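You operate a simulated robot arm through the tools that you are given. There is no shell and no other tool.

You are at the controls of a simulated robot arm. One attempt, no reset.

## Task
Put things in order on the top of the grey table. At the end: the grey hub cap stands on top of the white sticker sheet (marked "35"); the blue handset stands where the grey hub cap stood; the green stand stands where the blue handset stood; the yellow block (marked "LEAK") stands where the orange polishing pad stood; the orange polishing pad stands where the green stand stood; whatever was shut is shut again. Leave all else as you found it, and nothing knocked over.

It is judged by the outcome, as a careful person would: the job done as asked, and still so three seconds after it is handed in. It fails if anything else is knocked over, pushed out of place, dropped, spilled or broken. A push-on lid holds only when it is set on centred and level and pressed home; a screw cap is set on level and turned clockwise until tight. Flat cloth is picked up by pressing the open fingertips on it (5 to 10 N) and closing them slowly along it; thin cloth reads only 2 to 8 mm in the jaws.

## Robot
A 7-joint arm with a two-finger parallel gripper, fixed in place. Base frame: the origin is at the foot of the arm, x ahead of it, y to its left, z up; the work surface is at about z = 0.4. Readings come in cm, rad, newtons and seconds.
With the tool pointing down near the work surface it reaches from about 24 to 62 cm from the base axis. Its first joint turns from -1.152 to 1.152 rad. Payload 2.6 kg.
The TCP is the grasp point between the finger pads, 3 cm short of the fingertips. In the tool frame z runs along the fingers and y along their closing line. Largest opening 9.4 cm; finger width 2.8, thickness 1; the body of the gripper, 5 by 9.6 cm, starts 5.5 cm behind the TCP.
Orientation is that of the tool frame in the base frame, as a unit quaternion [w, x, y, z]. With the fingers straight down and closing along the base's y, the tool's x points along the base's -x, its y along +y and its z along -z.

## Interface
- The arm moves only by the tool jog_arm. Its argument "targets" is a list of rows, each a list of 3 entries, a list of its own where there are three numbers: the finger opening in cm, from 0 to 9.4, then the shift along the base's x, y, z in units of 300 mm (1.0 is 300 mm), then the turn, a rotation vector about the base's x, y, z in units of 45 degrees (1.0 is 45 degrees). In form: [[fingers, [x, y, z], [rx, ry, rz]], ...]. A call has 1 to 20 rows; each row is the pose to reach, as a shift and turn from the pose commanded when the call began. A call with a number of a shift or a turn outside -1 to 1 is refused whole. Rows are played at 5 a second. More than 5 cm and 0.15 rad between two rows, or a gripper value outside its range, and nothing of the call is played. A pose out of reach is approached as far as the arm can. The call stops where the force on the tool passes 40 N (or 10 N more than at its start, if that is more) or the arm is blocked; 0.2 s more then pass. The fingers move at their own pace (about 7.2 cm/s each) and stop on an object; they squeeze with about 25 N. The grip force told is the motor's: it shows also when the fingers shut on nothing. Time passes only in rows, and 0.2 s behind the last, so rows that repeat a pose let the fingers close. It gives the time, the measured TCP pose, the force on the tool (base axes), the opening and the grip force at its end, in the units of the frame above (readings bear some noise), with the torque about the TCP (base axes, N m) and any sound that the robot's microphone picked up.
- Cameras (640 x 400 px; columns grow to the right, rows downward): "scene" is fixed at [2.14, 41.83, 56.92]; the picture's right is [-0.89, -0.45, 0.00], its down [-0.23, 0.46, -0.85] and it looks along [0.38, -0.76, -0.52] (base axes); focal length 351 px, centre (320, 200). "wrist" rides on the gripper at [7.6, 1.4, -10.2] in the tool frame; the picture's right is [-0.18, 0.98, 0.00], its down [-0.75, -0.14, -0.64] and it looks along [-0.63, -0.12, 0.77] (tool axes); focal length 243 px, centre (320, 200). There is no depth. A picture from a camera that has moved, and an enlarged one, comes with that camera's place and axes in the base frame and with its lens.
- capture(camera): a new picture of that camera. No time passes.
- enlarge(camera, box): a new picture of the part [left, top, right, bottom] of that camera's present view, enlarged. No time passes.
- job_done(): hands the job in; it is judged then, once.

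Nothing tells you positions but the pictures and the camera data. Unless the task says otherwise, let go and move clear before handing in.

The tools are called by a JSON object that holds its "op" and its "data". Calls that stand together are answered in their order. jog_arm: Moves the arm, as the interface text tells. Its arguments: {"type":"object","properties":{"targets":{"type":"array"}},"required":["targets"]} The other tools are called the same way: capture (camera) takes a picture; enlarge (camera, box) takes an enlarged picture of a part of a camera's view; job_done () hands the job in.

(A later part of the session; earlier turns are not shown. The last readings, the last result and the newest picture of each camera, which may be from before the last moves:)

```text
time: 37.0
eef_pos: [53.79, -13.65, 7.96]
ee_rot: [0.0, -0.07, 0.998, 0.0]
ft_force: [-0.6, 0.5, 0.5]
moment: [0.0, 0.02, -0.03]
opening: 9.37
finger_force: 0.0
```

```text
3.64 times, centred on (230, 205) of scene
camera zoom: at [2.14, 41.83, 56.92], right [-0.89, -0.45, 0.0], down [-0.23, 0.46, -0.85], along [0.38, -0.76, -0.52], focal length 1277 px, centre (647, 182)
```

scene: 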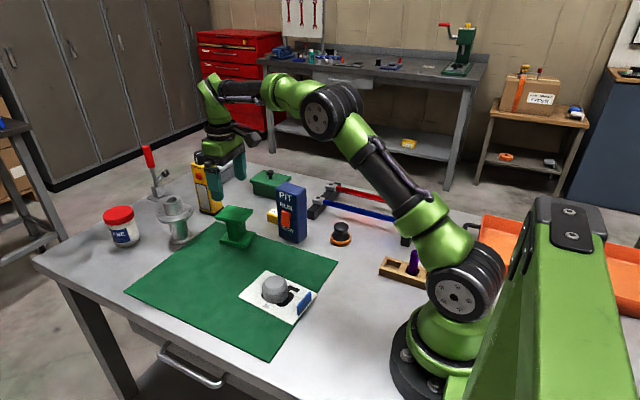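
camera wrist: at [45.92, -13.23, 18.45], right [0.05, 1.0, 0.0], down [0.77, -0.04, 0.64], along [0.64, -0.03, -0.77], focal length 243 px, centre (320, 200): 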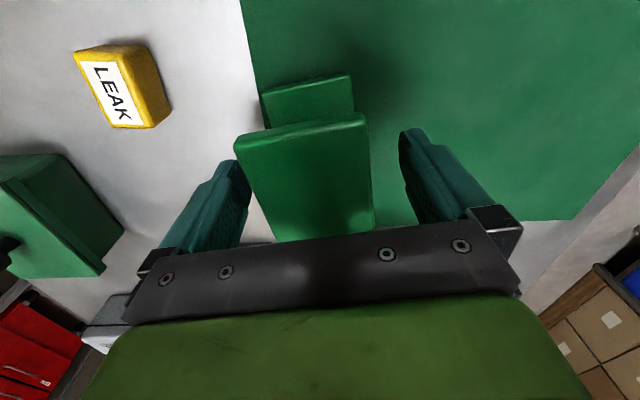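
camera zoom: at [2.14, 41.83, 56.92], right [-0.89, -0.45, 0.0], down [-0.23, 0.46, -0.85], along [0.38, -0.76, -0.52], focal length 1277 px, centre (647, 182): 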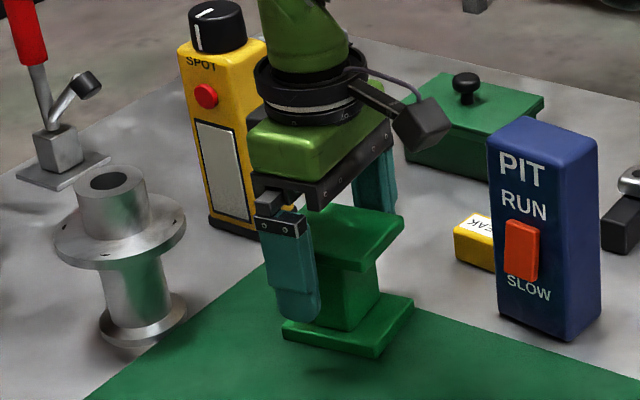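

{"op": "jog_arm", "data": {"targets": [[9.4, [0, -0.007, 0], [0, 0, 0]], [8.0, [0, -0.007, 0], [0, 0, 0]], [6.8, [0, -0.007, 0], [0, 0, 0]], [5.8, [0, -0.007, 0], [0, 0, 0]], [4.0, [0, -0.007, 0], [0, 0, 0]], [4.0, [0, -0.007, 0], [0, 0, 0]], [4.0, [0, -0.007, 0], [0, 0, 0]]]}}

{"op": "capture", "data": {"camera": "wrist"}}

{"op": "enlarge", "data": {"camera": "scene", "box": [150, 150, 310, 260]}}

```text
time: 38.6
eef_pos: [53.82, -13.87, 8.11]
ee_rot: [0.0, -0.071, 0.998, 0.001]
ft_force: [-1.3, -2.8, 1.5]
moment: [-0.09, 0.05, -0.01]
opening: 6.43
finger_force: 25.4
```

```text
taken
camera wrist: at [45.9, -13.47, 18.49], right [0.05, 1.0, 0.0], down [0.77, -0.04, 0.64], along [0.64, -0.03, -0.77], focal length 243 px, centre (320, 200)
```

wrist: 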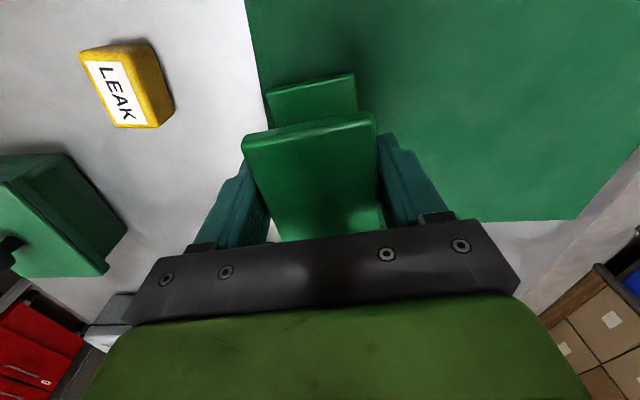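

```text
3.64 times, centred on (230, 205) of scene
camera zoom: at [2.14, 41.83, 56.92], right [-0.89, -0.45, 0.0], down [-0.23, 0.46, -0.85], along [0.38, -0.76, -0.52], focal length 1277 px, centre (647, 182)
```

zoom: 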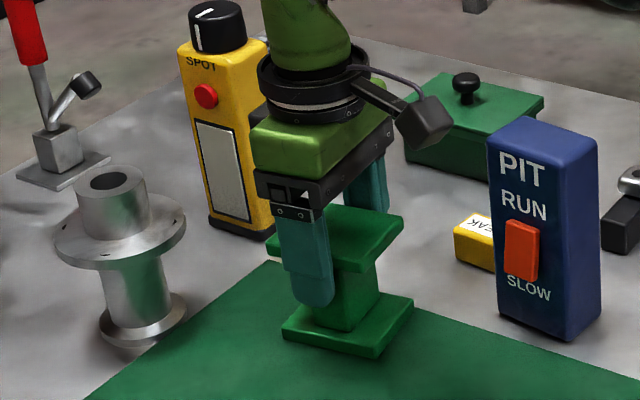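

The stand is gripped by its top plate (6.4 cm). I lift it and carry it along y to where the handset stood.

{"op": "jog_arm", "data": {"targets": [[4.0, [0, 0, 0.02], [0, 0, 0]], [4.0, [0, 0, 0.06], [0, 0, 0]], [4.0, [0, 0, 0.12], [0, 0, 0]], [4.0, [0, 0, 0.18], [0, 0, 0]], [4.0, [0, 0, 0.18], [0, 0, 0]]]}}

{"op": "capture", "data": {"camera": "scene"}}

```text
time: 39.8
eef_pos: [53.65, -14.01, 13.61]
ee_rot: [0.0, -0.069, 0.998, 0.0]
ft_force: [0.1, -0.7, -1.6]
moment: [-0.02, 0.04, 0.0]
opening: 6.4
finger_force: 25.0
```

```text
taken
```

scene: 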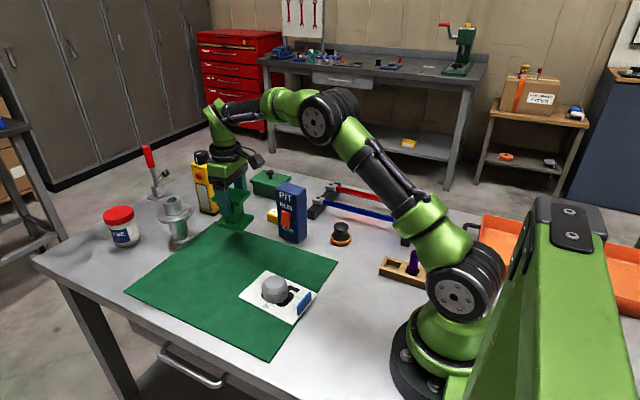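

{"op": "jog_arm", "data": {"targets": [[4.0, [-0.009, 0.066, 0], [0, 0, 0]], [4.0, [-0.018, 0.133, 0], [0, 0, 0]], [4.0, [-0.027, 0.2, 0], [0, 0, 0]], [4.0, [-0.036, 0.266, 0], [0, 0, 0]], [4.0, [-0.045, 0.332, 0], [0, 0, 0]], [4.0, [-0.054, 0.4, 0], [0, 0, 0]], [4.0, [-0.063, 0.465, 0], [0, 0, 0]], [4.0, [-0.063, 0.465, 0], [0, 0, 0]], [4.0, [-0.063, 0.465, -0.07], [0, 0, 0]], [4.0, [-0.063, 0.465, -0.13], [0, 0, 0]], [4.0, [-0.063, 0.465, -0.15], [0, 0, 0]], [4.0, [-0.063, 0.465, -0.15], [0, 0, 0]]]}}

{"op": "enlarge", "data": {"camera": "scene", "box": [130, 150, 310, 290]}}

{"op": "capture", "data": {"camera": "wrist"}}

```text
time: 42.4
eef_pos: [51.73, -0.09, 9.1]
ee_rot: [0.0, -0.069, 0.998, 0.0]
ft_force: [0.2, -0.2, -2.5]
moment: [0.02, 0.0, 0.01]
opening: 6.39
finger_force: 25.8
```

```text
2.86 times, centred on (220, 220) of scene
camera zoom: at [2.14, 41.83, 56.92], right [-0.89, -0.45, 0.0], down [-0.23, 0.46, -0.85], along [0.38, -0.76, -0.52], focal length 1003 px, centre (606, 143)
```

zoom: 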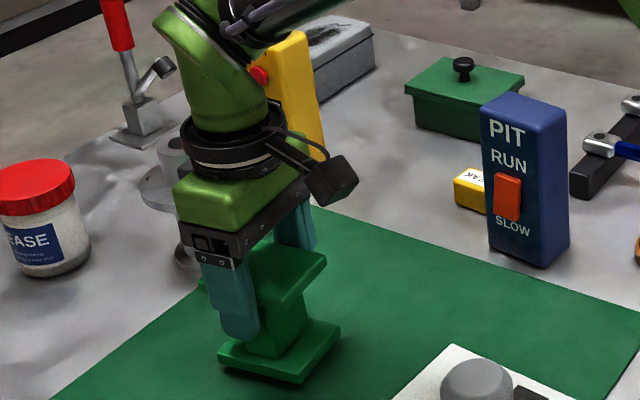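

```text
taken
camera wrist: at [43.94, 0.45, 19.38], right [0.05, 1.0, 0.0], down [0.77, -0.04, 0.64], along [0.64, -0.03, -0.77], focal length 243 px, centre (320, 200)
```

wrist: 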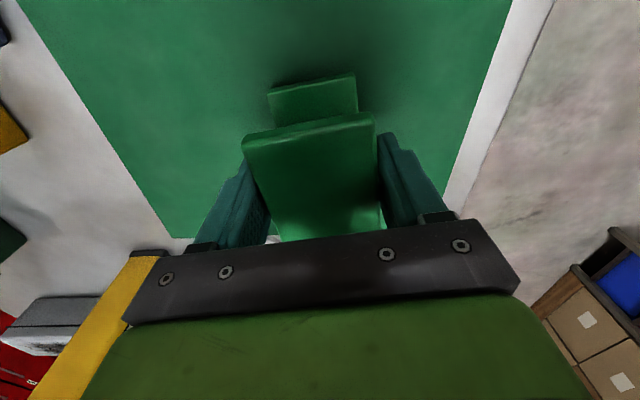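

{"op": "jog_arm", "data": {"targets": [[4.0, [0, 0, -0.008], [0, 0, 0]], [4.0, [0, 0, -0.016], [0, 0, 0]], [4.0, [0, 0, -0.022], [0, 0, 0]], [4.0, [0, 0, -0.026], [0, 0, 0]], [4.0, [0, 0, -0.026], [0, 0, 0]]]}}

```text
time: 43.6
eef_pos: [51.84, -0.03, 8.2]
ee_rot: [0.0, -0.07, 0.998, -0.001]
ft_force: [1.1, -0.1, -2.3]
moment: [0.0, -0.01, 0.0]
opening: 6.42
finger_force: 24.7
```

{"op": "jog_arm", "data": {"targets": [[4.0, [0, 0, -0.003], [0, 0, 0]], [4.0, [0, 0, -0.006], [0, 0, 0]], [4.0, [0, 0, -0.006], [0, 0, 0]]]}}

```text
time: 44.4
eef_pos: [51.9, 0.1, 8.12]
ee_rot: [0.0, -0.069, 0.998, 0.001]
ft_force: [-3.2, -1.6, 3.8]
moment: [0.15, 0.28, 0.07]
opening: 6.42
finger_force: 24.9
```

Contact is made gently. I release the stand.

{"op": "jog_arm", "data": {"targets": [[4.0, [0, 0, -0.006], [0, 0, 0]], [4.0, [0, 0, -0.006], [0, 0, 0]]]}}

```text
time: 45.0
eef_pos: [51.87, -0.09, 7.97]
ee_rot: [0.002, -0.069, 0.998, 0.0]
ft_force: [-8.2, -2.2, 19.8]
moment: [0.01, 0.0, 0.13]
opening: 6.45
finger_force: 24.7
```

{"op": "jog_arm", "data": {"targets": [[4.0, [0, 0, 0.004], [0, 0, 0]], [4.0, [0, 0, 0.004], [0, 0, 0]], [7.0, [0, 0, 0.004], [0, 0, 0]], [8.0, [0, 0, 0.004], [0, 0, 0]], [9.0, [0, 0, 0.004], [0, 0, 0]], [9.0, [0, 0, 0.004], [0, 0, 0]]]}}

{"op": "enlarge", "data": {"camera": "scene", "box": [130, 150, 310, 290]}}

{"op": "capture", "data": {"camera": "wrist"}}

```text
time: 46.4
eef_pos: [51.84, -0.03, 8.02]
ee_rot: [0.0, -0.07, 0.998, -0.001]
ft_force: [0.3, -0.2, 0.4]
moment: [0.02, 0.01, -0.02]
opening: 9.01
finger_force: 0.1
```

```text
2.86 times, centred on (220, 220) of scene
camera zoom: at [2.14, 41.83, 56.92], right [-0.89, -0.45, 0.0], down [-0.23, 0.46, -0.85], along [0.38, -0.76, -0.52], focal length 1003 px, centre (606, 143)
```

zoom: 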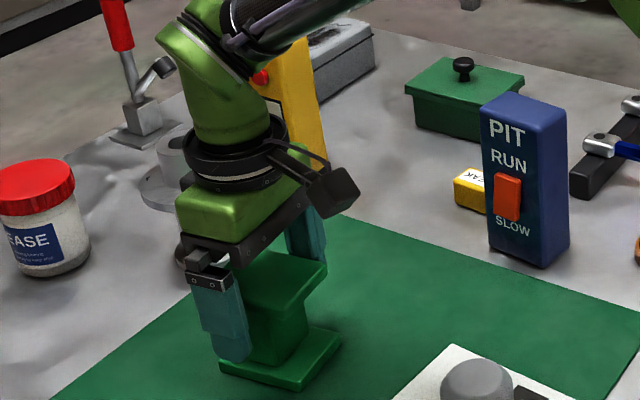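

```text
taken
camera wrist: at [43.99, 0.45, 18.39], right [0.05, 1.0, 0.0], down [0.77, -0.04, 0.64], along [0.64, -0.03, -0.77], focal length 243 px, centre (320, 200)
```

wrist: 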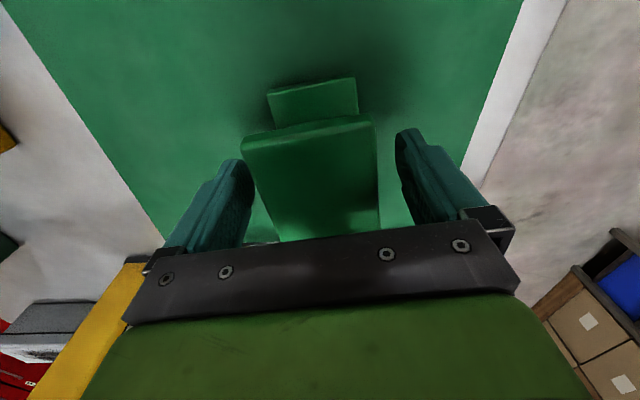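

The stand is in place. I rise clear and travel high to the orange pad.

{"op": "jog_arm", "data": {"targets": [[9.4, [0, 0, 0.04], [0, 0, 0]], [9.4, [0, 0, 0.13], [0, 0, 0]], [9.4, [0, 0, 0.25], [0, 0, 0]], [9.4, [0, 0, 0.38], [0, 0, 0]], [9.4, [0, 0, 0.5], [0, 0, 0]], [9.4, [-0.09, -0.085, 0.5], [0, 0, -0.03]], [9.4, [-0.18, -0.17, 0.5], [0, 0, -0.06]], [9.4, [-0.27, -0.255, 0.5], [0, 0, -0.09]], [9.4, [-0.36, -0.34, 0.5], [0, 0, -0.12]], [9.4, [-0.45, -0.43, 0.5], [0, 0, -0.15]], [9.4, [-0.53, -0.52, 0.5], [0, 0, -0.178]], [9.4, [-0.6, -0.61, 0.5], [0, 0, -0.178]], [9.4, [-0.67, -0.7, 0.5], [0, 0, -0.178]], [9.4, [-0.71, -0.79, 0.5], [0, 0, -0.178]], [9.4, [-0.732, -0.853, 0.5], [0, 0, -0.178]], [9.4, [-0.732, -0.853, 0.38], [0, 0, -0.178]], [9.4, [-0.732, -0.853, 0.26], [0, 0, -0.178]], [9.4, [-0.732, -0.853, 0.26], [0, 0, -0.178]]]}}

{"op": "capture", "data": {"camera": "wrist"}}

{"op": "capture", "data": {"camera": "scene"}}

```text
time: 50.2
eef_pos: [29.93, -25.63, 15.78]
ee_rot: [-0.001, 0.001, 1.0, 0.0]
ft_force: [0.0, 0.1, 0.1]
moment: [0.0, 0.0, -0.02]
opening: 9.4
finger_force: 0.2
```

```text
taken
camera wrist: at [22.17, -24.07, 26.15], right [0.18, 0.98, 0.0], down [0.75, -0.14, 0.64], along [0.63, -0.12, -0.77], focal length 243 px, centre (320, 200)
```

wrist: 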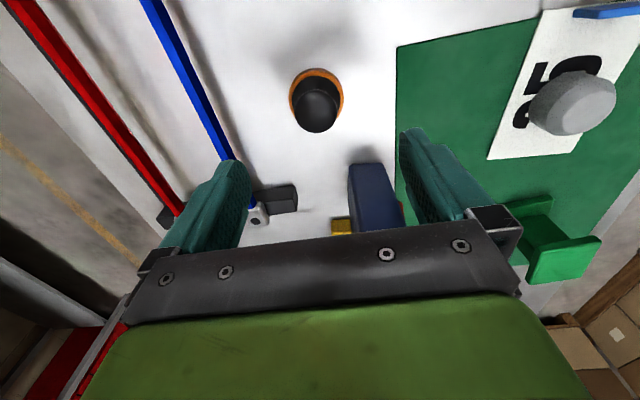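

```text
taken
```

scene: 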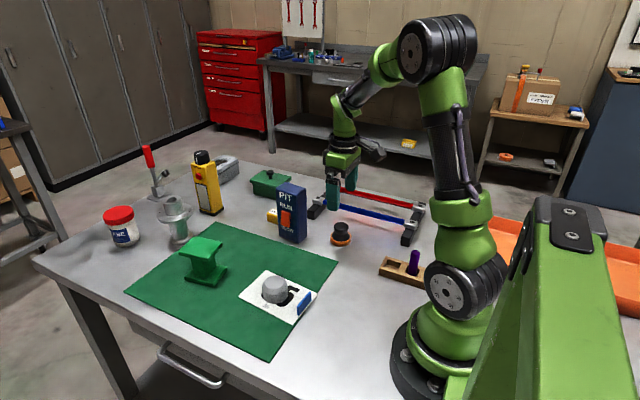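

{"op": "enlarge", "data": {"camera": "wrist", "box": [260, 50, 380, 145]}}

{"op": "enlarge", "data": {"camera": "scene", "box": [310, 200, 380, 260]}}

{"op": "enlarge", "data": {"camera": "scene", "box": [160, 210, 260, 300]}}

```text
4.21 times, centred on (320, 98) of wrist
camera zoom: at [22.17, -24.07, 26.15], right [0.18, 0.98, 0.0], down [0.75, -0.14, 0.64], along [0.63, -0.12, -0.77], focal length 1022 px, centre (320, 632)
```

zoom: 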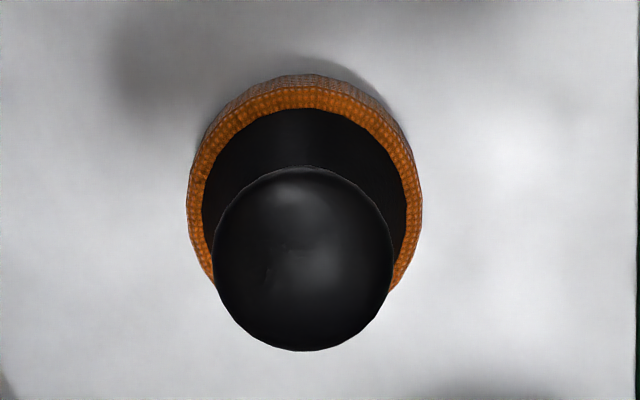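

```text
6.67 times, centred on (345, 230) of scene
camera zoom: at [2.14, 41.83, 56.92], right [-0.89, -0.45, 0.0], down [-0.23, 0.46, -0.85], along [0.38, -0.76, -0.52], focal length 2341 px, centre (153, 0)
```

zoom: 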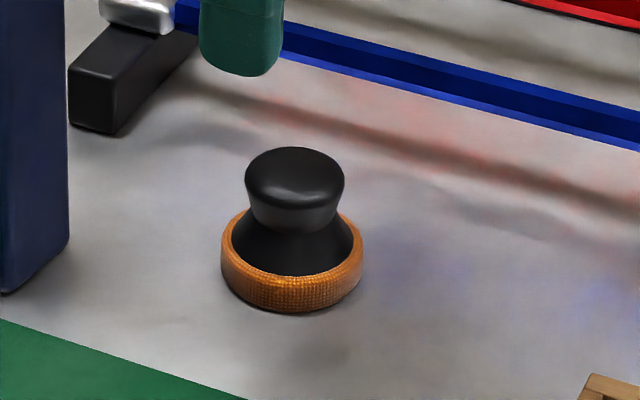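

```text
4.44 times, centred on (210, 255) of scene
camera zoom: at [2.14, 41.83, 56.92], right [-0.89, -0.45, 0.0], down [-0.23, 0.46, -0.85], along [0.38, -0.76, -0.52], focal length 1561 px, centre (809, -44)
```

zoom: 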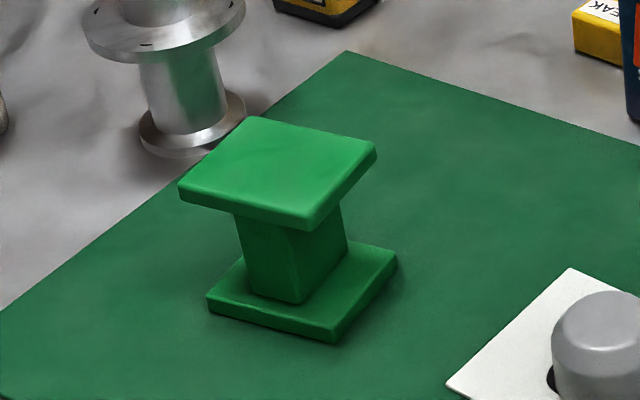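

The pad's centre is about (29.8, -25.8); its knob is ~3.9 cm wide with the rim near z 4.4. I'll grip the knob with the tips staying above the flared base.

{"op": "jog_arm", "data": {"targets": [[6.6, [0, -0.01, -0.07], [0, 0, 0]], [6.6, [0, -0.01, -0.14], [0, 0, 0]], [6.6, [0, -0.01, -0.21], [0, 0, 0]], [6.6, [0, -0.01, -0.27], [0, 0, 0]], [6.6, [0, -0.01, -0.31], [0, 0, 0]], [6.6, [0, -0.01, -0.328], [0, 0, 0]], [6.6, [0, -0.01, -0.328], [0, 0, 0]]]}}

{"op": "capture", "data": {"camera": "wrist"}}

{"op": "enlarge", "data": {"camera": "scene", "box": [300, 170, 390, 260]}}

```text
time: 51.8
eef_pos: [29.98, -25.88, 5.95]
ee_rot: [0.001, 0.0, 1.0, 0.0]
ft_force: [-0.4, -0.3, -0.9]
moment: [0.0, -0.01, -0.01]
opening: 6.62
finger_force: 0.1
```

```text
taken
camera wrist: at [22.16, -24.37, 16.29], right [0.19, 0.98, 0.0], down [0.75, -0.14, 0.64], along [0.63, -0.12, -0.77], focal length 243 px, centre (320, 200)
```

wrist: 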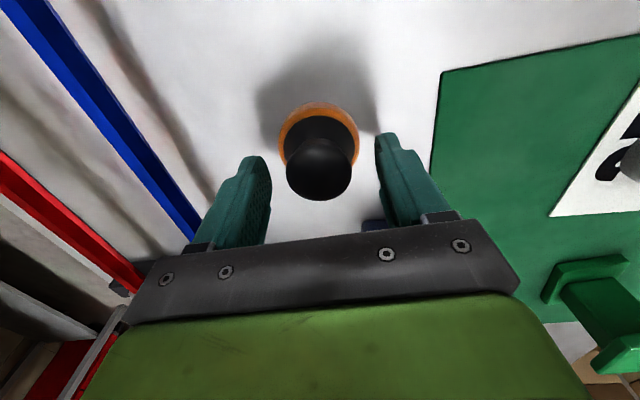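

```text
4.44 times, centred on (345, 215) of scene
camera zoom: at [2.14, 41.83, 56.92], right [-0.89, -0.45, 0.0], down [-0.23, 0.46, -0.85], along [0.38, -0.76, -0.52], focal length 1561 px, centre (209, 133)
```

zoom: 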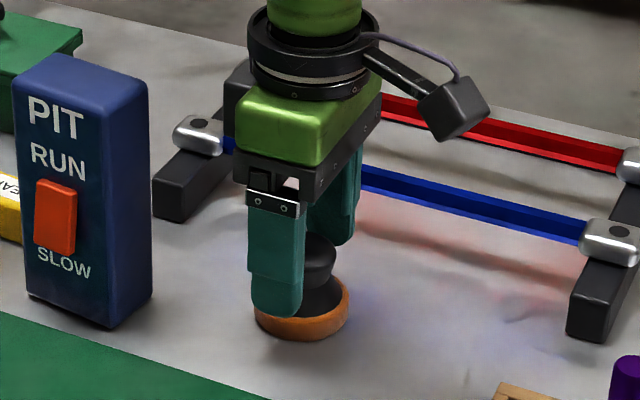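

{"op": "jog_arm", "data": {"targets": [[5.0, [0, 0, 0], [0, 0, 0]], [4.2, [0, 0, 0], [0, 0, 0]], [2.0, [0, 0, 0], [0, 0, 0]], [2.0, [0, 0, 0], [0, 0, 0]], [2.0, [0, 0, 0], [0, 0, 0]]]}}

{"op": "enlarge", "data": {"camera": "scene", "box": [300, 170, 390, 260]}}

```text
time: 53.0
eef_pos: [29.9, -25.93, 5.99]
ee_rot: [0.0, -0.001, 1.0, 0.0]
ft_force: [0.0, -0.5, 0.0]
moment: [-0.01, -0.01, 0.02]
opening: 3.62
finger_force: 25.0
```

```text
4.44 times, centred on (345, 215) of scene
camera zoom: at [2.14, 41.83, 56.92], right [-0.89, -0.45, 0.0], down [-0.23, 0.46, -0.85], along [0.38, -0.76, -0.52], focal length 1561 px, centre (209, 133)
```

zoom: 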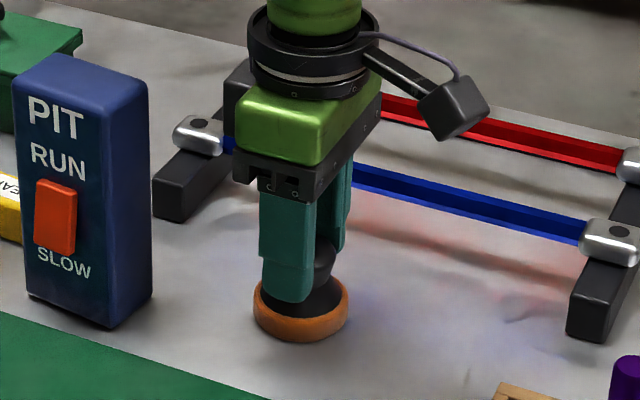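

The knob is gripped at 3.6 cm. I lift the pad well above the handset's height before travelling.

{"op": "jog_arm", "data": {"targets": [[2.0, [0, 0, 0.02], [0, 0, 0]], [2.0, [0, 0, 0.06], [0, 0, 0]], [2.0, [0, 0, 0.12], [0, 0, 0]], [2.0, [0, 0, 0.2], [0, 0, 0]], [2.0, [0, 0, 0.28], [0, 0, 0]], [2.0, [0, 0, 0.36], [0, 0, 0]], [2.0, [0, 0, 0.44], [0, 0, 0]], [2.0, [0, 0, 0.52], [0, 0, 0]], [2.0, [0, 0, 0.6], [0, 0, 0]], [2.0, [0, 0, 0.6], [0, 0, 0]]]}}

{"op": "capture", "data": {"camera": "wrist"}}

{"op": "capture", "data": {"camera": "scene"}}

```text
time: 55.2
eef_pos: [29.93, -25.91, 24.04]
ee_rot: [0.001, 0.0, 1.0, 0.0]
ft_force: [-0.4, 0.9, -0.2]
moment: [-0.03, -0.02, 0.02]
opening: 3.62
finger_force: 24.8
```

```text
taken
camera wrist: at [22.16, -24.37, 34.38], right [0.18, 0.98, 0.0], down [0.75, -0.14, 0.64], along [0.63, -0.12, -0.77], focal length 243 px, centre (320, 200)
```

wrist: 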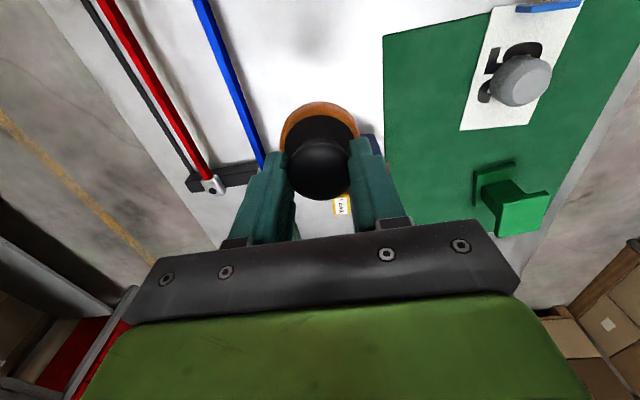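

```text
taken
```

scene: 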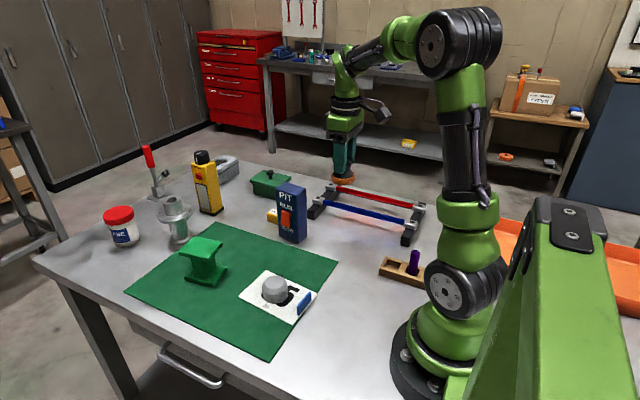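

The pad is held. I carry it high in an arc past the handset to the stand's old place.

{"op": "jog_arm", "data": {"targets": [[2.0, [0.05, 0.08, 0], [0, 0, 0]], [2.0, [0.1, 0.16, 0], [0, 0, 0]], [2.0, [0.15, 0.24, 0], [0, 0, 0]], [2.0, [0.21, 0.32, 0], [0, 0, 0]], [2.0, [0.28, 0.38, 0], [0, 0, 0]], [2.0, [0.36, 0.41, 0], [0, 0, 0]], [2.0, [0.45, 0.41, 0], [0, 0, 0]], [2.0, [0.54, 0.405, 0], [0, 0, 0]], [2.0, [0.63, 0.4, 0], [0, 0, 0]], [2.0, [0.71, 0.399, 0], [0, 0, 0]], [2.0, [0.77, 0.399, 0], [0, 0, 0]], [2.0, [0.798, 0.399, 0], [0, 0, 0]], [2.0, [0.798, 0.399, 0], [0, 0, 0]]]}}

{"op": "capture", "data": {"camera": "wrist"}}

{"op": "capture", "data": {"camera": "scene"}}

```text
time: 58.0
eef_pos: [53.94, -14.03, 24.01]
ee_rot: [0.0, 0.0, 1.0, 0.0]
ft_force: [-0.4, -0.6, -0.7]
moment: [0.01, 0.0, 0.04]
opening: 3.62
finger_force: 25.5
```

```text
taken
camera wrist: at [46.16, -12.44, 34.37], right [0.18, 0.98, 0.0], down [0.75, -0.14, 0.64], along [0.63, -0.12, -0.77], focal length 243 px, centre (320, 200)
```

wrist: 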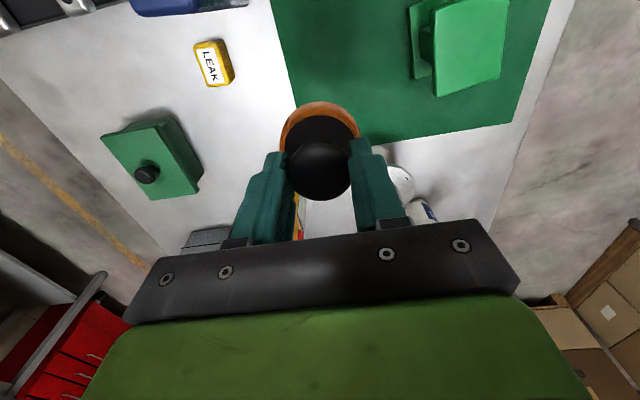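

```text
taken
```

scene: 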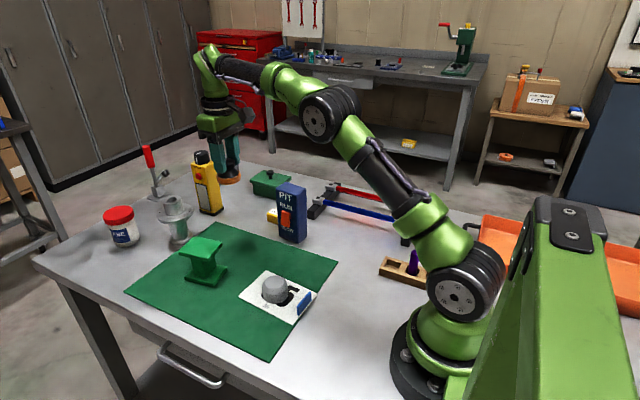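

{"op": "jog_arm", "data": {"targets": [[2.0, [0, 0, -0.08], [0, 0, 0]], [2.0, [0, 0, -0.17], [0, 0, 0]], [2.0, [0, 0, -0.26], [0, 0, 0]], [2.0, [0, 0, -0.35], [0, 0, 0]], [2.0, [0, 0, -0.43], [0, 0, 0]], [2.0, [0, 0, -0.5], [0, 0, 0]], [2.0, [0, 0, -0.54], [0, 0, 0]], [2.0, [0, 0, -0.563], [0, 0, 0]], [2.0, [0, 0, -0.563], [0, 0, 0]]]}}

{"op": "enlarge", "data": {"camera": "scene", "box": [150, 150, 310, 260]}}

{"op": "capture", "data": {"camera": "wrist"}}

```text
time: 60.0
eef_pos: [53.83, -13.97, 7.09]
ee_rot: [0.0, 0.001, 1.0, 0.0]
ft_force: [0.2, -0.2, -0.9]
moment: [-0.06, -0.03, 0.02]
opening: 3.61
finger_force: 24.9
```

```text
3.64 times, centred on (230, 205) of scene
camera zoom: at [2.14, 41.83, 56.92], right [-0.89, -0.45, 0.0], down [-0.23, 0.46, -0.85], along [0.38, -0.76, -0.52], focal length 1277 px, centre (647, 182)
```

zoom: 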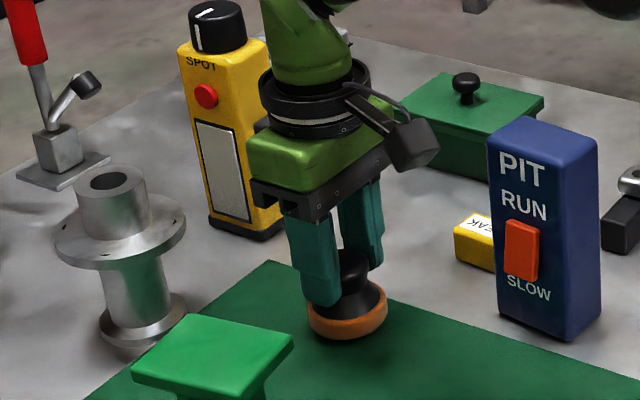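

```text
taken
camera wrist: at [46.11, -12.4, 17.46], right [0.19, 0.98, 0.0], down [0.75, -0.14, 0.64], along [0.63, -0.12, -0.77], focal length 243 px, centre (320, 200)
```

wrist: 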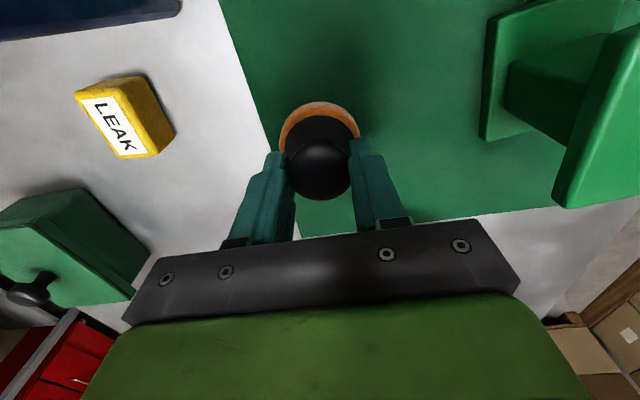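

{"op": "jog_arm", "data": {"targets": [[2.0, [0, 0, -0.005], [0, 0, 0]], [2.0, [0, 0, -0.01], [0, 0, 0]], [2.0, [0, 0, -0.015], [0, 0, 0]], [2.0, [0, 0, -0.018], [0, 0, 0]], [2.0, [0, 0, -0.018], [0, 0, 0]]]}}

```text
time: 61.2
eef_pos: [53.81, -13.93, 6.5]
ee_rot: [0.0, 0.0, 1.0, 0.0]
ft_force: [1.0, -0.7, -0.7]
moment: [-0.05, 0.0, -0.01]
opening: 3.65
finger_force: 24.9
```

{"op": "jog_arm", "data": {"targets": [[2.0, [0, 0, -0.002], [0, 0, 0]], [2.0, [0, 0, -0.004], [0, 0, 0]], [2.0, [0, 0, -0.006], [0, 0, 0]], [2.0, [0, 0, -0.006], [0, 0, 0]]]}}

```text
time: 62.2
eef_pos: [53.66, -13.8, 6.29]
ee_rot: [0.0, 0.0, 1.0, 0.0]
ft_force: [0.3, -0.4, -0.2]
moment: [0.0, 0.0, 0.01]
opening: 3.64
finger_force: 25.0
```

{"op": "jog_arm", "data": {"targets": [[2.0, [0, 0, -0.0015], [0, 0, 0]], [2.0, [0, 0, -0.003], [0, 0, 0]], [2.0, [0, 0, -0.003], [0, 0, 0]]]}}

```text
time: 63.0
eef_pos: [53.77, -13.87, 6.33]
ee_rot: [0.0, 0.001, 1.0, 0.0]
ft_force: [-4.8, 0.8, 7.6]
moment: [0.11, 0.13, 0.02]
opening: 3.63
finger_force: 25.0
```

The pad touches the mat with light force. I release it and check.

{"op": "jog_arm", "data": {"targets": [[4.2, [0, 0, 0.001], [0, 0, 0]], [5.2, [0, 0, 0.001], [0, 0, 0]], [6.6, [0, 0, 0.001], [0, 0, 0]], [6.6, [0, 0, 0.001], [0, 0, 0]]]}}

{"op": "enlarge", "data": {"camera": "scene", "box": [150, 150, 310, 260]}}

{"op": "capture", "data": {"camera": "wrist"}}

```text
time: 64.0
eef_pos: [53.87, -13.94, 6.36]
ee_rot: [0.001, 0.0, 1.0, 0.0]
ft_force: [-0.8, -0.4, 0.5]
moment: [0.0, 0.0, 0.03]
opening: 6.6
finger_force: 0.1
```

```text
3.64 times, centred on (230, 205) of scene
camera zoom: at [2.14, 41.83, 56.92], right [-0.89, -0.45, 0.0], down [-0.23, 0.46, -0.85], along [0.38, -0.76, -0.52], focal length 1277 px, centre (647, 182)
```

zoom: 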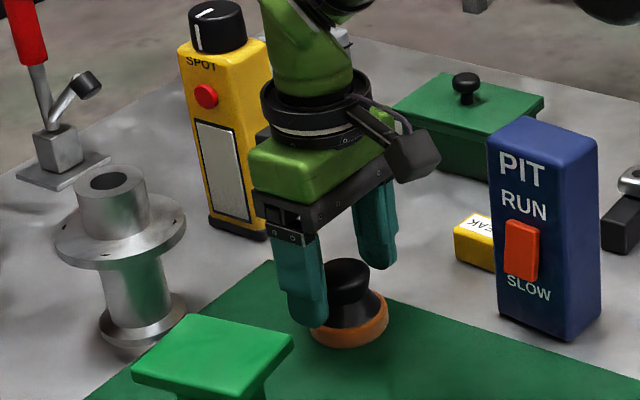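

```text
taken
camera wrist: at [46.11, -12.37, 16.68], right [0.18, 0.98, 0.0], down [0.75, -0.14, 0.64], along [0.63, -0.12, -0.77], focal length 243 px, centre (320, 200)
```

wrist: 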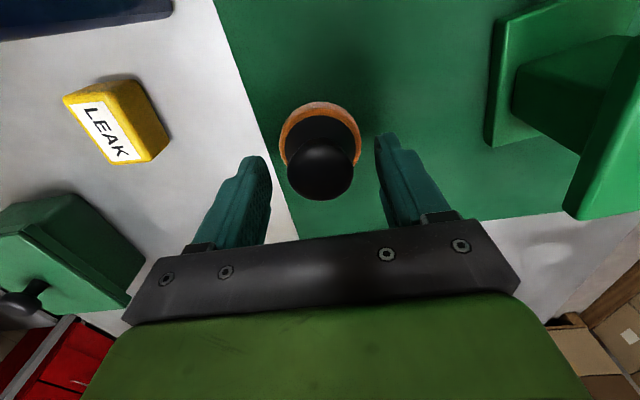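

The pad stands where the stand was. Next is the yellow block; note the wrist camera would hit the handset if I descended there with the current yaw, so I'll rise high, go over the block and look first.

{"op": "jog_arm", "data": {"targets": [[6.6, [0, 0, 0.03], [0, 0, 0]], [6.6, [0, 0, 0.1], [0, 0, 0]], [9.4, [0, 0, 0.2], [0, 0, 0]], [9.4, [0, 0, 0.3], [0, 0, 0]], [9.4, [0, 0, 0.4], [0, 0, 0]], [9.4, [0, 0, 0.5], [0, 0, 0]], [9.4, [0, 0, 0.59], [0, 0, 0]], [9.4, [-0.03, -0.08, 0.59], [0, 0, 0]], [9.4, [-0.06, -0.16, 0.59], [0, 0, 0]], [9.4, [-0.09, -0.24, 0.59], [0, 0, 0]], [9.4, [-0.12, -0.32, 0.59], [0, 0, 0]], [9.4, [-0.135, -0.394, 0.59], [0, 0, 0]], [9.4, [-0.135, -0.394, 0.59], [0, 0, 0]]]}}

{"op": "capture", "data": {"camera": "wrist"}}

{"op": "capture", "data": {"camera": "scene"}}

```text
time: 66.8
eef_pos: [49.85, -25.75, 24.0]
ee_rot: [0.0, 0.0, 1.0, 0.0]
ft_force: [-0.4, 0.1, 1.1]
moment: [-0.03, 0.02, 0.02]
opening: 9.43
finger_force: 0.0
```

```text
taken
camera wrist: at [42.09, -24.22, 34.41], right [0.18, 0.98, 0.0], down [0.75, -0.14, 0.64], along [0.63, -0.12, -0.77], focal length 243 px, centre (320, 200)
```

wrist: 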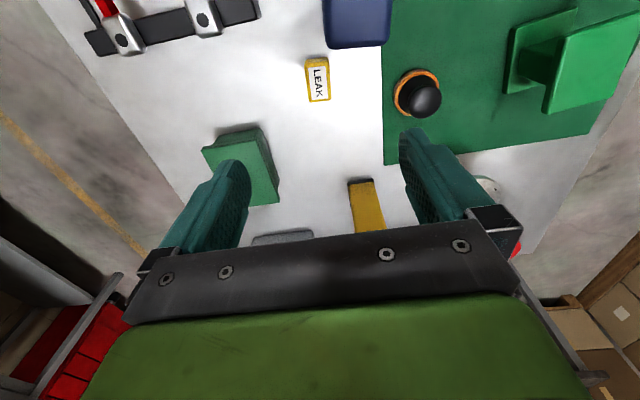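

```text
taken
```

scene: 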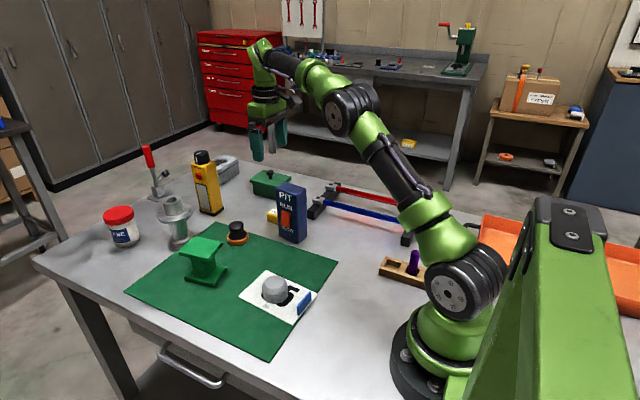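

{"op": "enlarge", "data": {"camera": "wrist", "box": [270, 0, 430, 130]}}

{"op": "enlarge", "data": {"camera": "scene", "box": [210, 150, 330, 255]}}

```text
3.08 times, centred on (350, 65) of wrist
camera zoom: at [42.09, -24.22, 34.41], right [0.18, 0.98, 0.0], down [0.75, -0.14, 0.64], along [0.63, -0.12, -0.77], focal length 746 px, centre (228, 615)
```

zoom: 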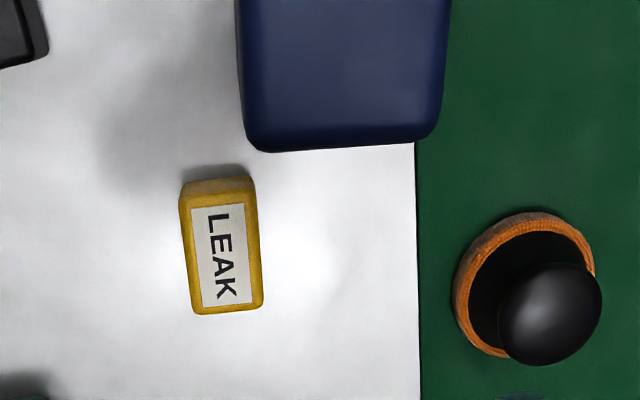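

```text
3.81 times, centred on (270, 202) of scene
camera zoom: at [2.14, 41.83, 56.92], right [-0.89, -0.45, 0.0], down [-0.23, 0.46, -0.85], along [0.38, -0.76, -0.52], focal length 1338 px, centre (510, 190)
```

zoom: 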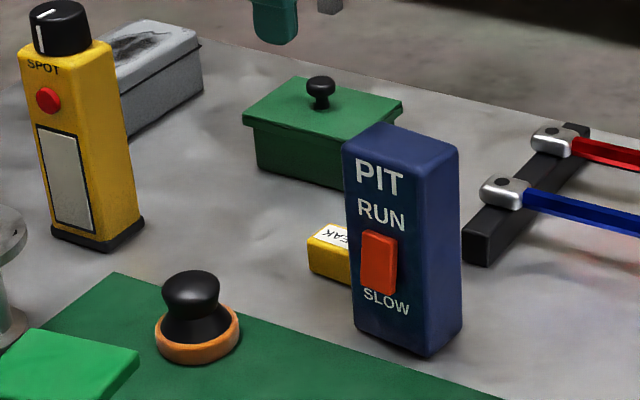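

The block is at about (49.8, -25.9), yaw about -5°. To keep the wrist camera away from the handset I'll swing the tool half a turn up here, in 45° steps, watching for joint limits.

{"op": "jog_arm", "data": {"targets": [[9.4, [0, 0, 0], [0, 0, -0.167]], [9.4, [0, 0, 0], [0, 0, -0.333]], [9.4, [0, 0, 0], [0, 0, -0.5]], [9.4, [0, 0, 0], [0, 0, -0.667]], [9.4, [0, 0, 0], [0, 0, -0.833]], [9.4, [0, 0, 0], [0, 0, -1.0]], [9.4, [0, 0, 0], [0, 0, -1.0]]]}}

```text
time: 68.4
eef_pos: [49.69, -25.88, 23.86]
ee_rot: [0.0, 0.385, 0.923, 0.001]
ft_force: [0.0, 0.1, -0.6]
moment: [0.0, 0.03, 0.0]
opening: 9.4
finger_force: 0.1
```

{"op": "jog_arm", "data": {"targets": [[9.4, [0, 0, 0], [0, 0, -0.167]], [9.4, [0, 0, 0], [0, 0, -0.333]], [9.4, [0, 0, 0], [0, 0, -0.5]], [9.4, [0, 0, 0], [0, 0, -0.667]], [9.4, [0, 0, 0], [0, 0, -0.833]], [9.4, [0, 0, 0], [0, 0, -1.0]], [9.4, [0, 0, 0], [0, 0, -1.0]]]}}

{"op": "capture", "data": {"camera": "scene"}}

```text
time: 70.0
eef_pos: [49.7, -25.85, 23.93]
ee_rot: [0.0, 0.708, 0.707, 0.0]
ft_force: [-0.3, 0.2, -0.2]
moment: [0.03, -0.02, -0.02]
opening: 9.41
finger_force: 0.1
```

```text
taken
```

scene: 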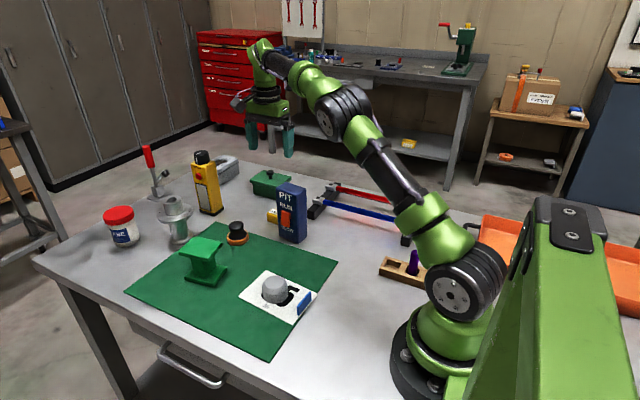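

Half way with no trouble; I go on turning.

{"op": "jog_arm", "data": {"targets": [[9.4, [0, 0, 0], [0, 0, -0.167]], [9.4, [0, 0, 0], [0, 0, -0.333]], [9.4, [0, 0, 0], [0, 0, -0.5]], [9.4, [0, 0, 0], [0, 0, -0.667]], [9.4, [0, 0, 0], [0, 0, -0.833]], [9.4, [0, 0, 0], [0, 0, -1.0]], [9.4, [0, 0, 0], [0, 0, -1.0]]]}}

```text
time: 71.6
eef_pos: [49.71, -25.74, 24.09]
ee_rot: [0.0, 0.924, 0.382, 0.0]
ft_force: [0.2, 1.0, 0.1]
moment: [-0.01, 0.01, -0.03]
opening: 9.39
finger_force: 0.1
```

{"op": "jog_arm", "data": {"targets": [[9.4, [0, 0, 0], [0, 0, -0.167]], [9.4, [0, 0, 0], [0, 0, -0.333]], [9.4, [0, 0, 0], [0, 0, -0.5]], [9.4, [0, 0, 0], [0, 0, -0.667]], [9.4, [0, 0, 0], [0, 0, -0.833]], [9.4, [0, 0, 0], [0, 0, -1.0]], [9.4, [0, 0, 0], [0, 0, -1.0]]]}}

{"op": "capture", "data": {"camera": "wrist"}}

{"op": "capture", "data": {"camera": "scene"}}

```text
time: 73.2
eef_pos: [49.79, -25.75, 23.93]
ee_rot: [0.0, 1.0, 0.0, 0.001]
ft_force: [-0.6, 0.3, 0.3]
moment: [0.0, 0.01, -0.01]
opening: 9.4
finger_force: 0.0
```

```text
taken
camera wrist: at [57.31, -27.1, 34.35], right [-0.19, -0.98, 0.0], down [-0.75, 0.14, 0.64], along [-0.63, 0.12, -0.77], focal length 243 px, centre (320, 200)
```

wrist: 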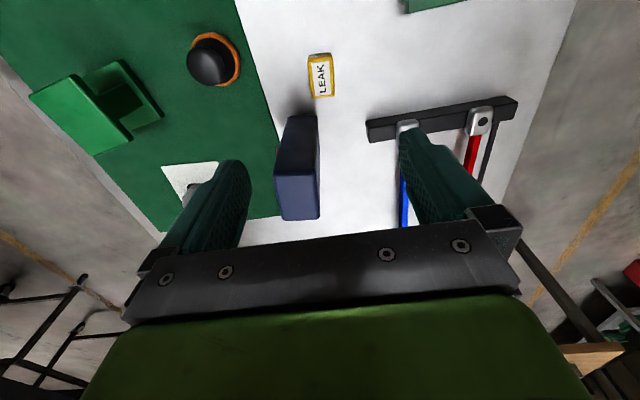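

```text
taken
```

scene: 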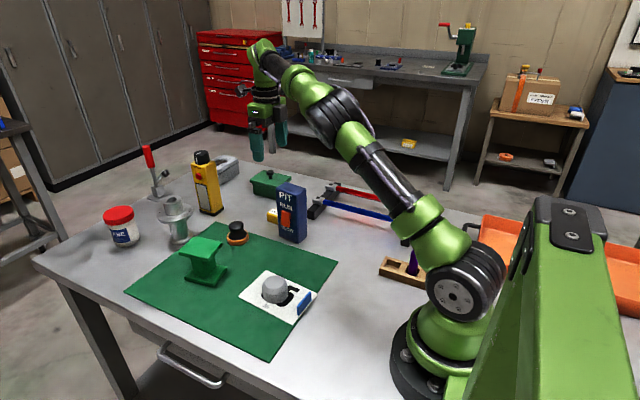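

{"op": "enlarge", "data": {"camera": "wrist", "box": [260, 30, 380, 125]}}

```text
4.21 times, centred on (320, 78) of wrist
camera zoom: at [57.31, -27.1, 34.35], right [-0.19, -0.98, 0.0], down [-0.75, 0.14, 0.64], along [-0.63, 0.12, -0.77], focal length 1022 px, centre (320, 716)
```

zoom: 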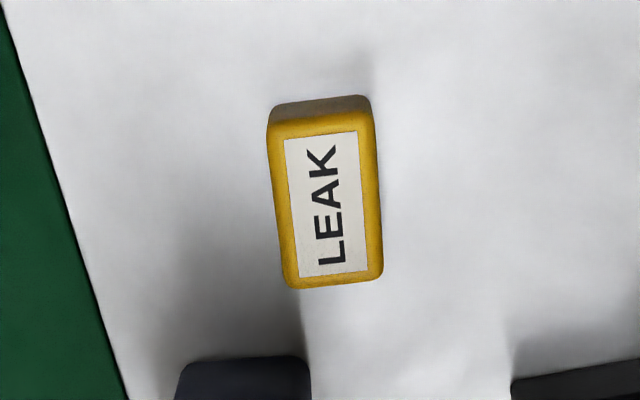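

The half turn succeeded and the block is confirmed near (49.9, -25.9). I fine-align the yaw by -5° and descend partway, then check clearance to the handset.

{"op": "jog_arm", "data": {"targets": [[9.4, [0.006, -0.006, 0], [0, 0, -0.111]], [5.8, [0.006, -0.006, -0.08], [0, 0, -0.111]], [5.8, [0.006, -0.006, -0.16], [0, 0, -0.111]], [5.8, [0.006, -0.006, -0.24], [0, 0, -0.111]], [5.8, [0.006, -0.006, -0.32], [0, 0, -0.111]], [5.8, [0.006, -0.006, -0.4], [0, 0, -0.111]], [5.8, [0.006, -0.006, -0.4], [0, 0, -0.111]]]}}

{"op": "capture", "data": {"camera": "wrist"}}

{"op": "capture", "data": {"camera": "scene"}}

```text
time: 74.8
eef_pos: [49.97, -25.88, 11.86]
ee_rot: [0.0, 0.999, -0.044, 0.0]
ft_force: [0.0, 0.9, -1.2]
moment: [-0.01, 0.01, 0.01]
opening: 5.79
finger_force: 0.2
```

```text
taken
camera wrist: at [57.34, -27.9, 22.29], right [-0.27, -0.96, 0.0], down [-0.74, 0.21, 0.64], along [-0.62, 0.17, -0.77], focal length 243 px, centre (320, 200)
```

wrist: 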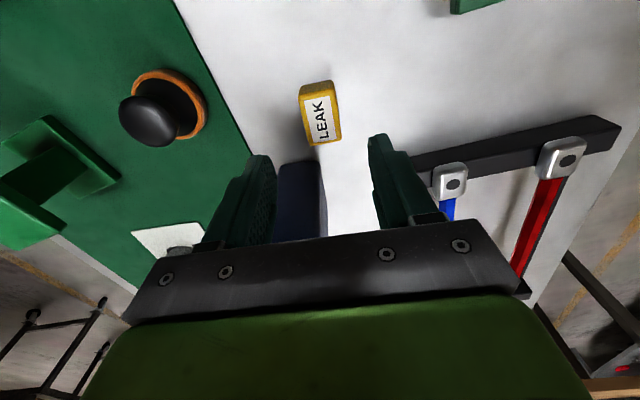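

```text
taken
```

scene: 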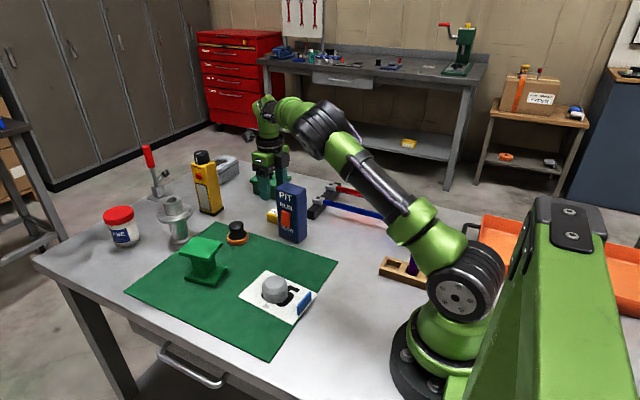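

{"op": "jog_arm", "data": {"targets": [[5.8, [0.003, -0.003, -0.06], [0, 0, 0]], [5.8, [0.003, -0.003, -0.12], [0, 0, 0]], [5.8, [0.003, -0.003, -0.17], [0, 0, 0]], [5.8, [0.003, -0.003, -0.22], [0, 0, 0]], [5.8, [0.003, -0.003, -0.25], [0, 0, 0]], [5.8, [0.003, -0.003, -0.264], [0, 0, 0]], [5.8, [0.003, -0.003, -0.264], [0, 0, 0]]]}}

{"op": "capture", "data": {"camera": "wrist"}}

{"op": "enlarge", "data": {"camera": "scene", "box": [210, 120, 340, 255]}}

```text
time: 76.4
eef_pos: [50.21, -26.11, 4.08]
ee_rot: [0.0, 0.999, -0.045, 0.0]
ft_force: [-0.8, -0.1, 0.7]
moment: [0.01, 0.02, 0.02]
opening: 5.82
finger_force: 0.1
```

```text
taken
camera wrist: at [57.45, -28.01, 14.42], right [-0.27, -0.96, 0.0], down [-0.74, 0.21, 0.64], along [-0.62, 0.17, -0.77], focal length 243 px, centre (320, 200)
```

wrist: 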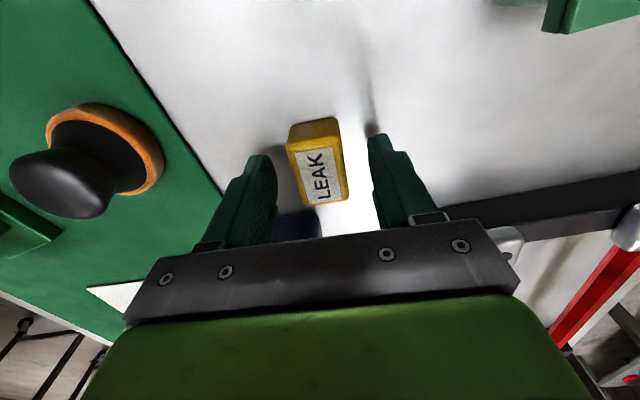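

```text
2.96 times, centred on (275, 188) of scene
camera zoom: at [2.14, 41.83, 56.92], right [-0.89, -0.45, 0.0], down [-0.23, 0.46, -0.85], along [0.38, -0.76, -0.52], focal length 1041 px, centre (453, 237)
```

zoom: 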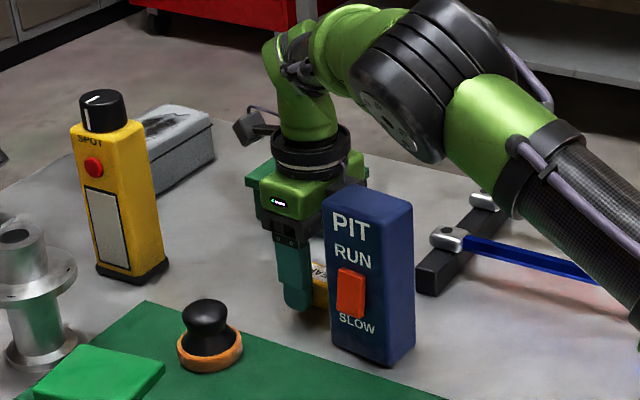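

{"op": "jog_arm", "data": {"targets": [[4.5, [0, 0, 0], [0, 0, 0]], [3.6, [0, 0, 0], [0, 0, 0]], [1.5, [0, 0, 0], [0, 0, 0]], [1.5, [0, 0, 0], [0, 0, 0]], [1.5, [0, 0, 0], [0, 0, 0]]]}}

{"op": "capture", "data": {"camera": "wrist"}}

```text
time: 77.6
eef_pos: [50.08, -26.08, 4.1]
ee_rot: [0.0, 0.999, -0.044, 0.001]
ft_force: [0.4, -0.1, -0.4]
moment: [0.02, -0.01, 0.01]
opening: 2.9
finger_force: 24.9
```

```text
taken
camera wrist: at [57.45, -28.01, 14.44], right [-0.27, -0.96, 0.0], down [-0.74, 0.21, 0.64], along [-0.62, 0.17, -0.77], focal length 243 px, centre (320, 200)
```

wrist: 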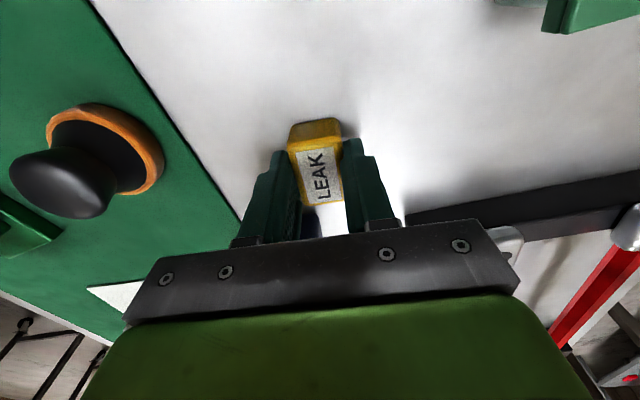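

The block is gripped (2.9 cm). I lift it straight up above the handset's height.

{"op": "jog_arm", "data": {"targets": [[1.5, [0, 0, 0.02], [0, 0, 0]], [1.5, [0, 0, 0.06], [0, 0, 0]], [1.5, [0, 0, 0.12], [0, 0, 0]], [1.5, [0, 0, 0.2], [0, 0, 0]], [1.5, [0, 0, 0.28], [0, 0, 0]], [1.5, [0, 0, 0.36], [0, 0, 0]], [1.5, [0, 0, 0.44], [0, 0, 0]], [1.5, [0, 0, 0.52], [0, 0, 0]], [1.5, [0, 0, 0.6], [0, 0, 0]], [1.5, [0, 0, 0.64], [0, 0, 0]], [1.5, [0, 0, 0.64], [0, 0, 0]]]}}

{"op": "capture", "data": {"camera": "scene"}}

{"op": "capture", "data": {"camera": "wrist"}}

```text
time: 80.0
eef_pos: [50.05, -26.11, 23.25]
ee_rot: [0.0, 0.999, -0.045, 0.0]
ft_force: [0.0, -0.7, -0.5]
moment: [0.02, 0.01, 0.03]
opening: 2.89
finger_force: 25.0
```

```text
taken
```

scene: 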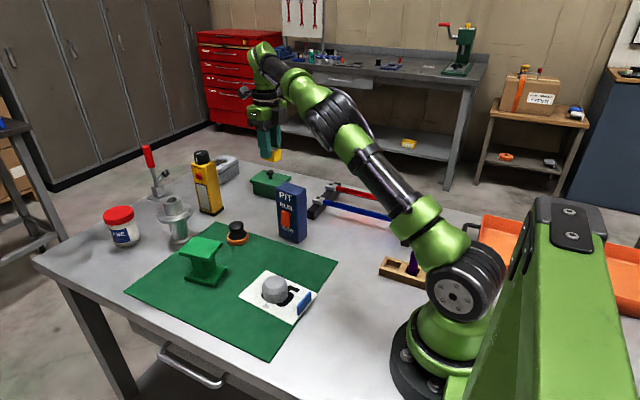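

```text
taken
camera wrist: at [57.44, -28.03, 33.65], right [-0.27, -0.96, 0.0], down [-0.74, 0.21, 0.64], along [-0.62, 0.17, -0.77], focal length 243 px, centre (320, 200)
```

wrist: 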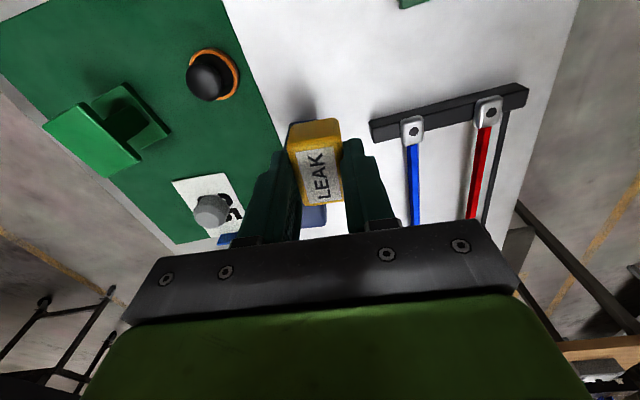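

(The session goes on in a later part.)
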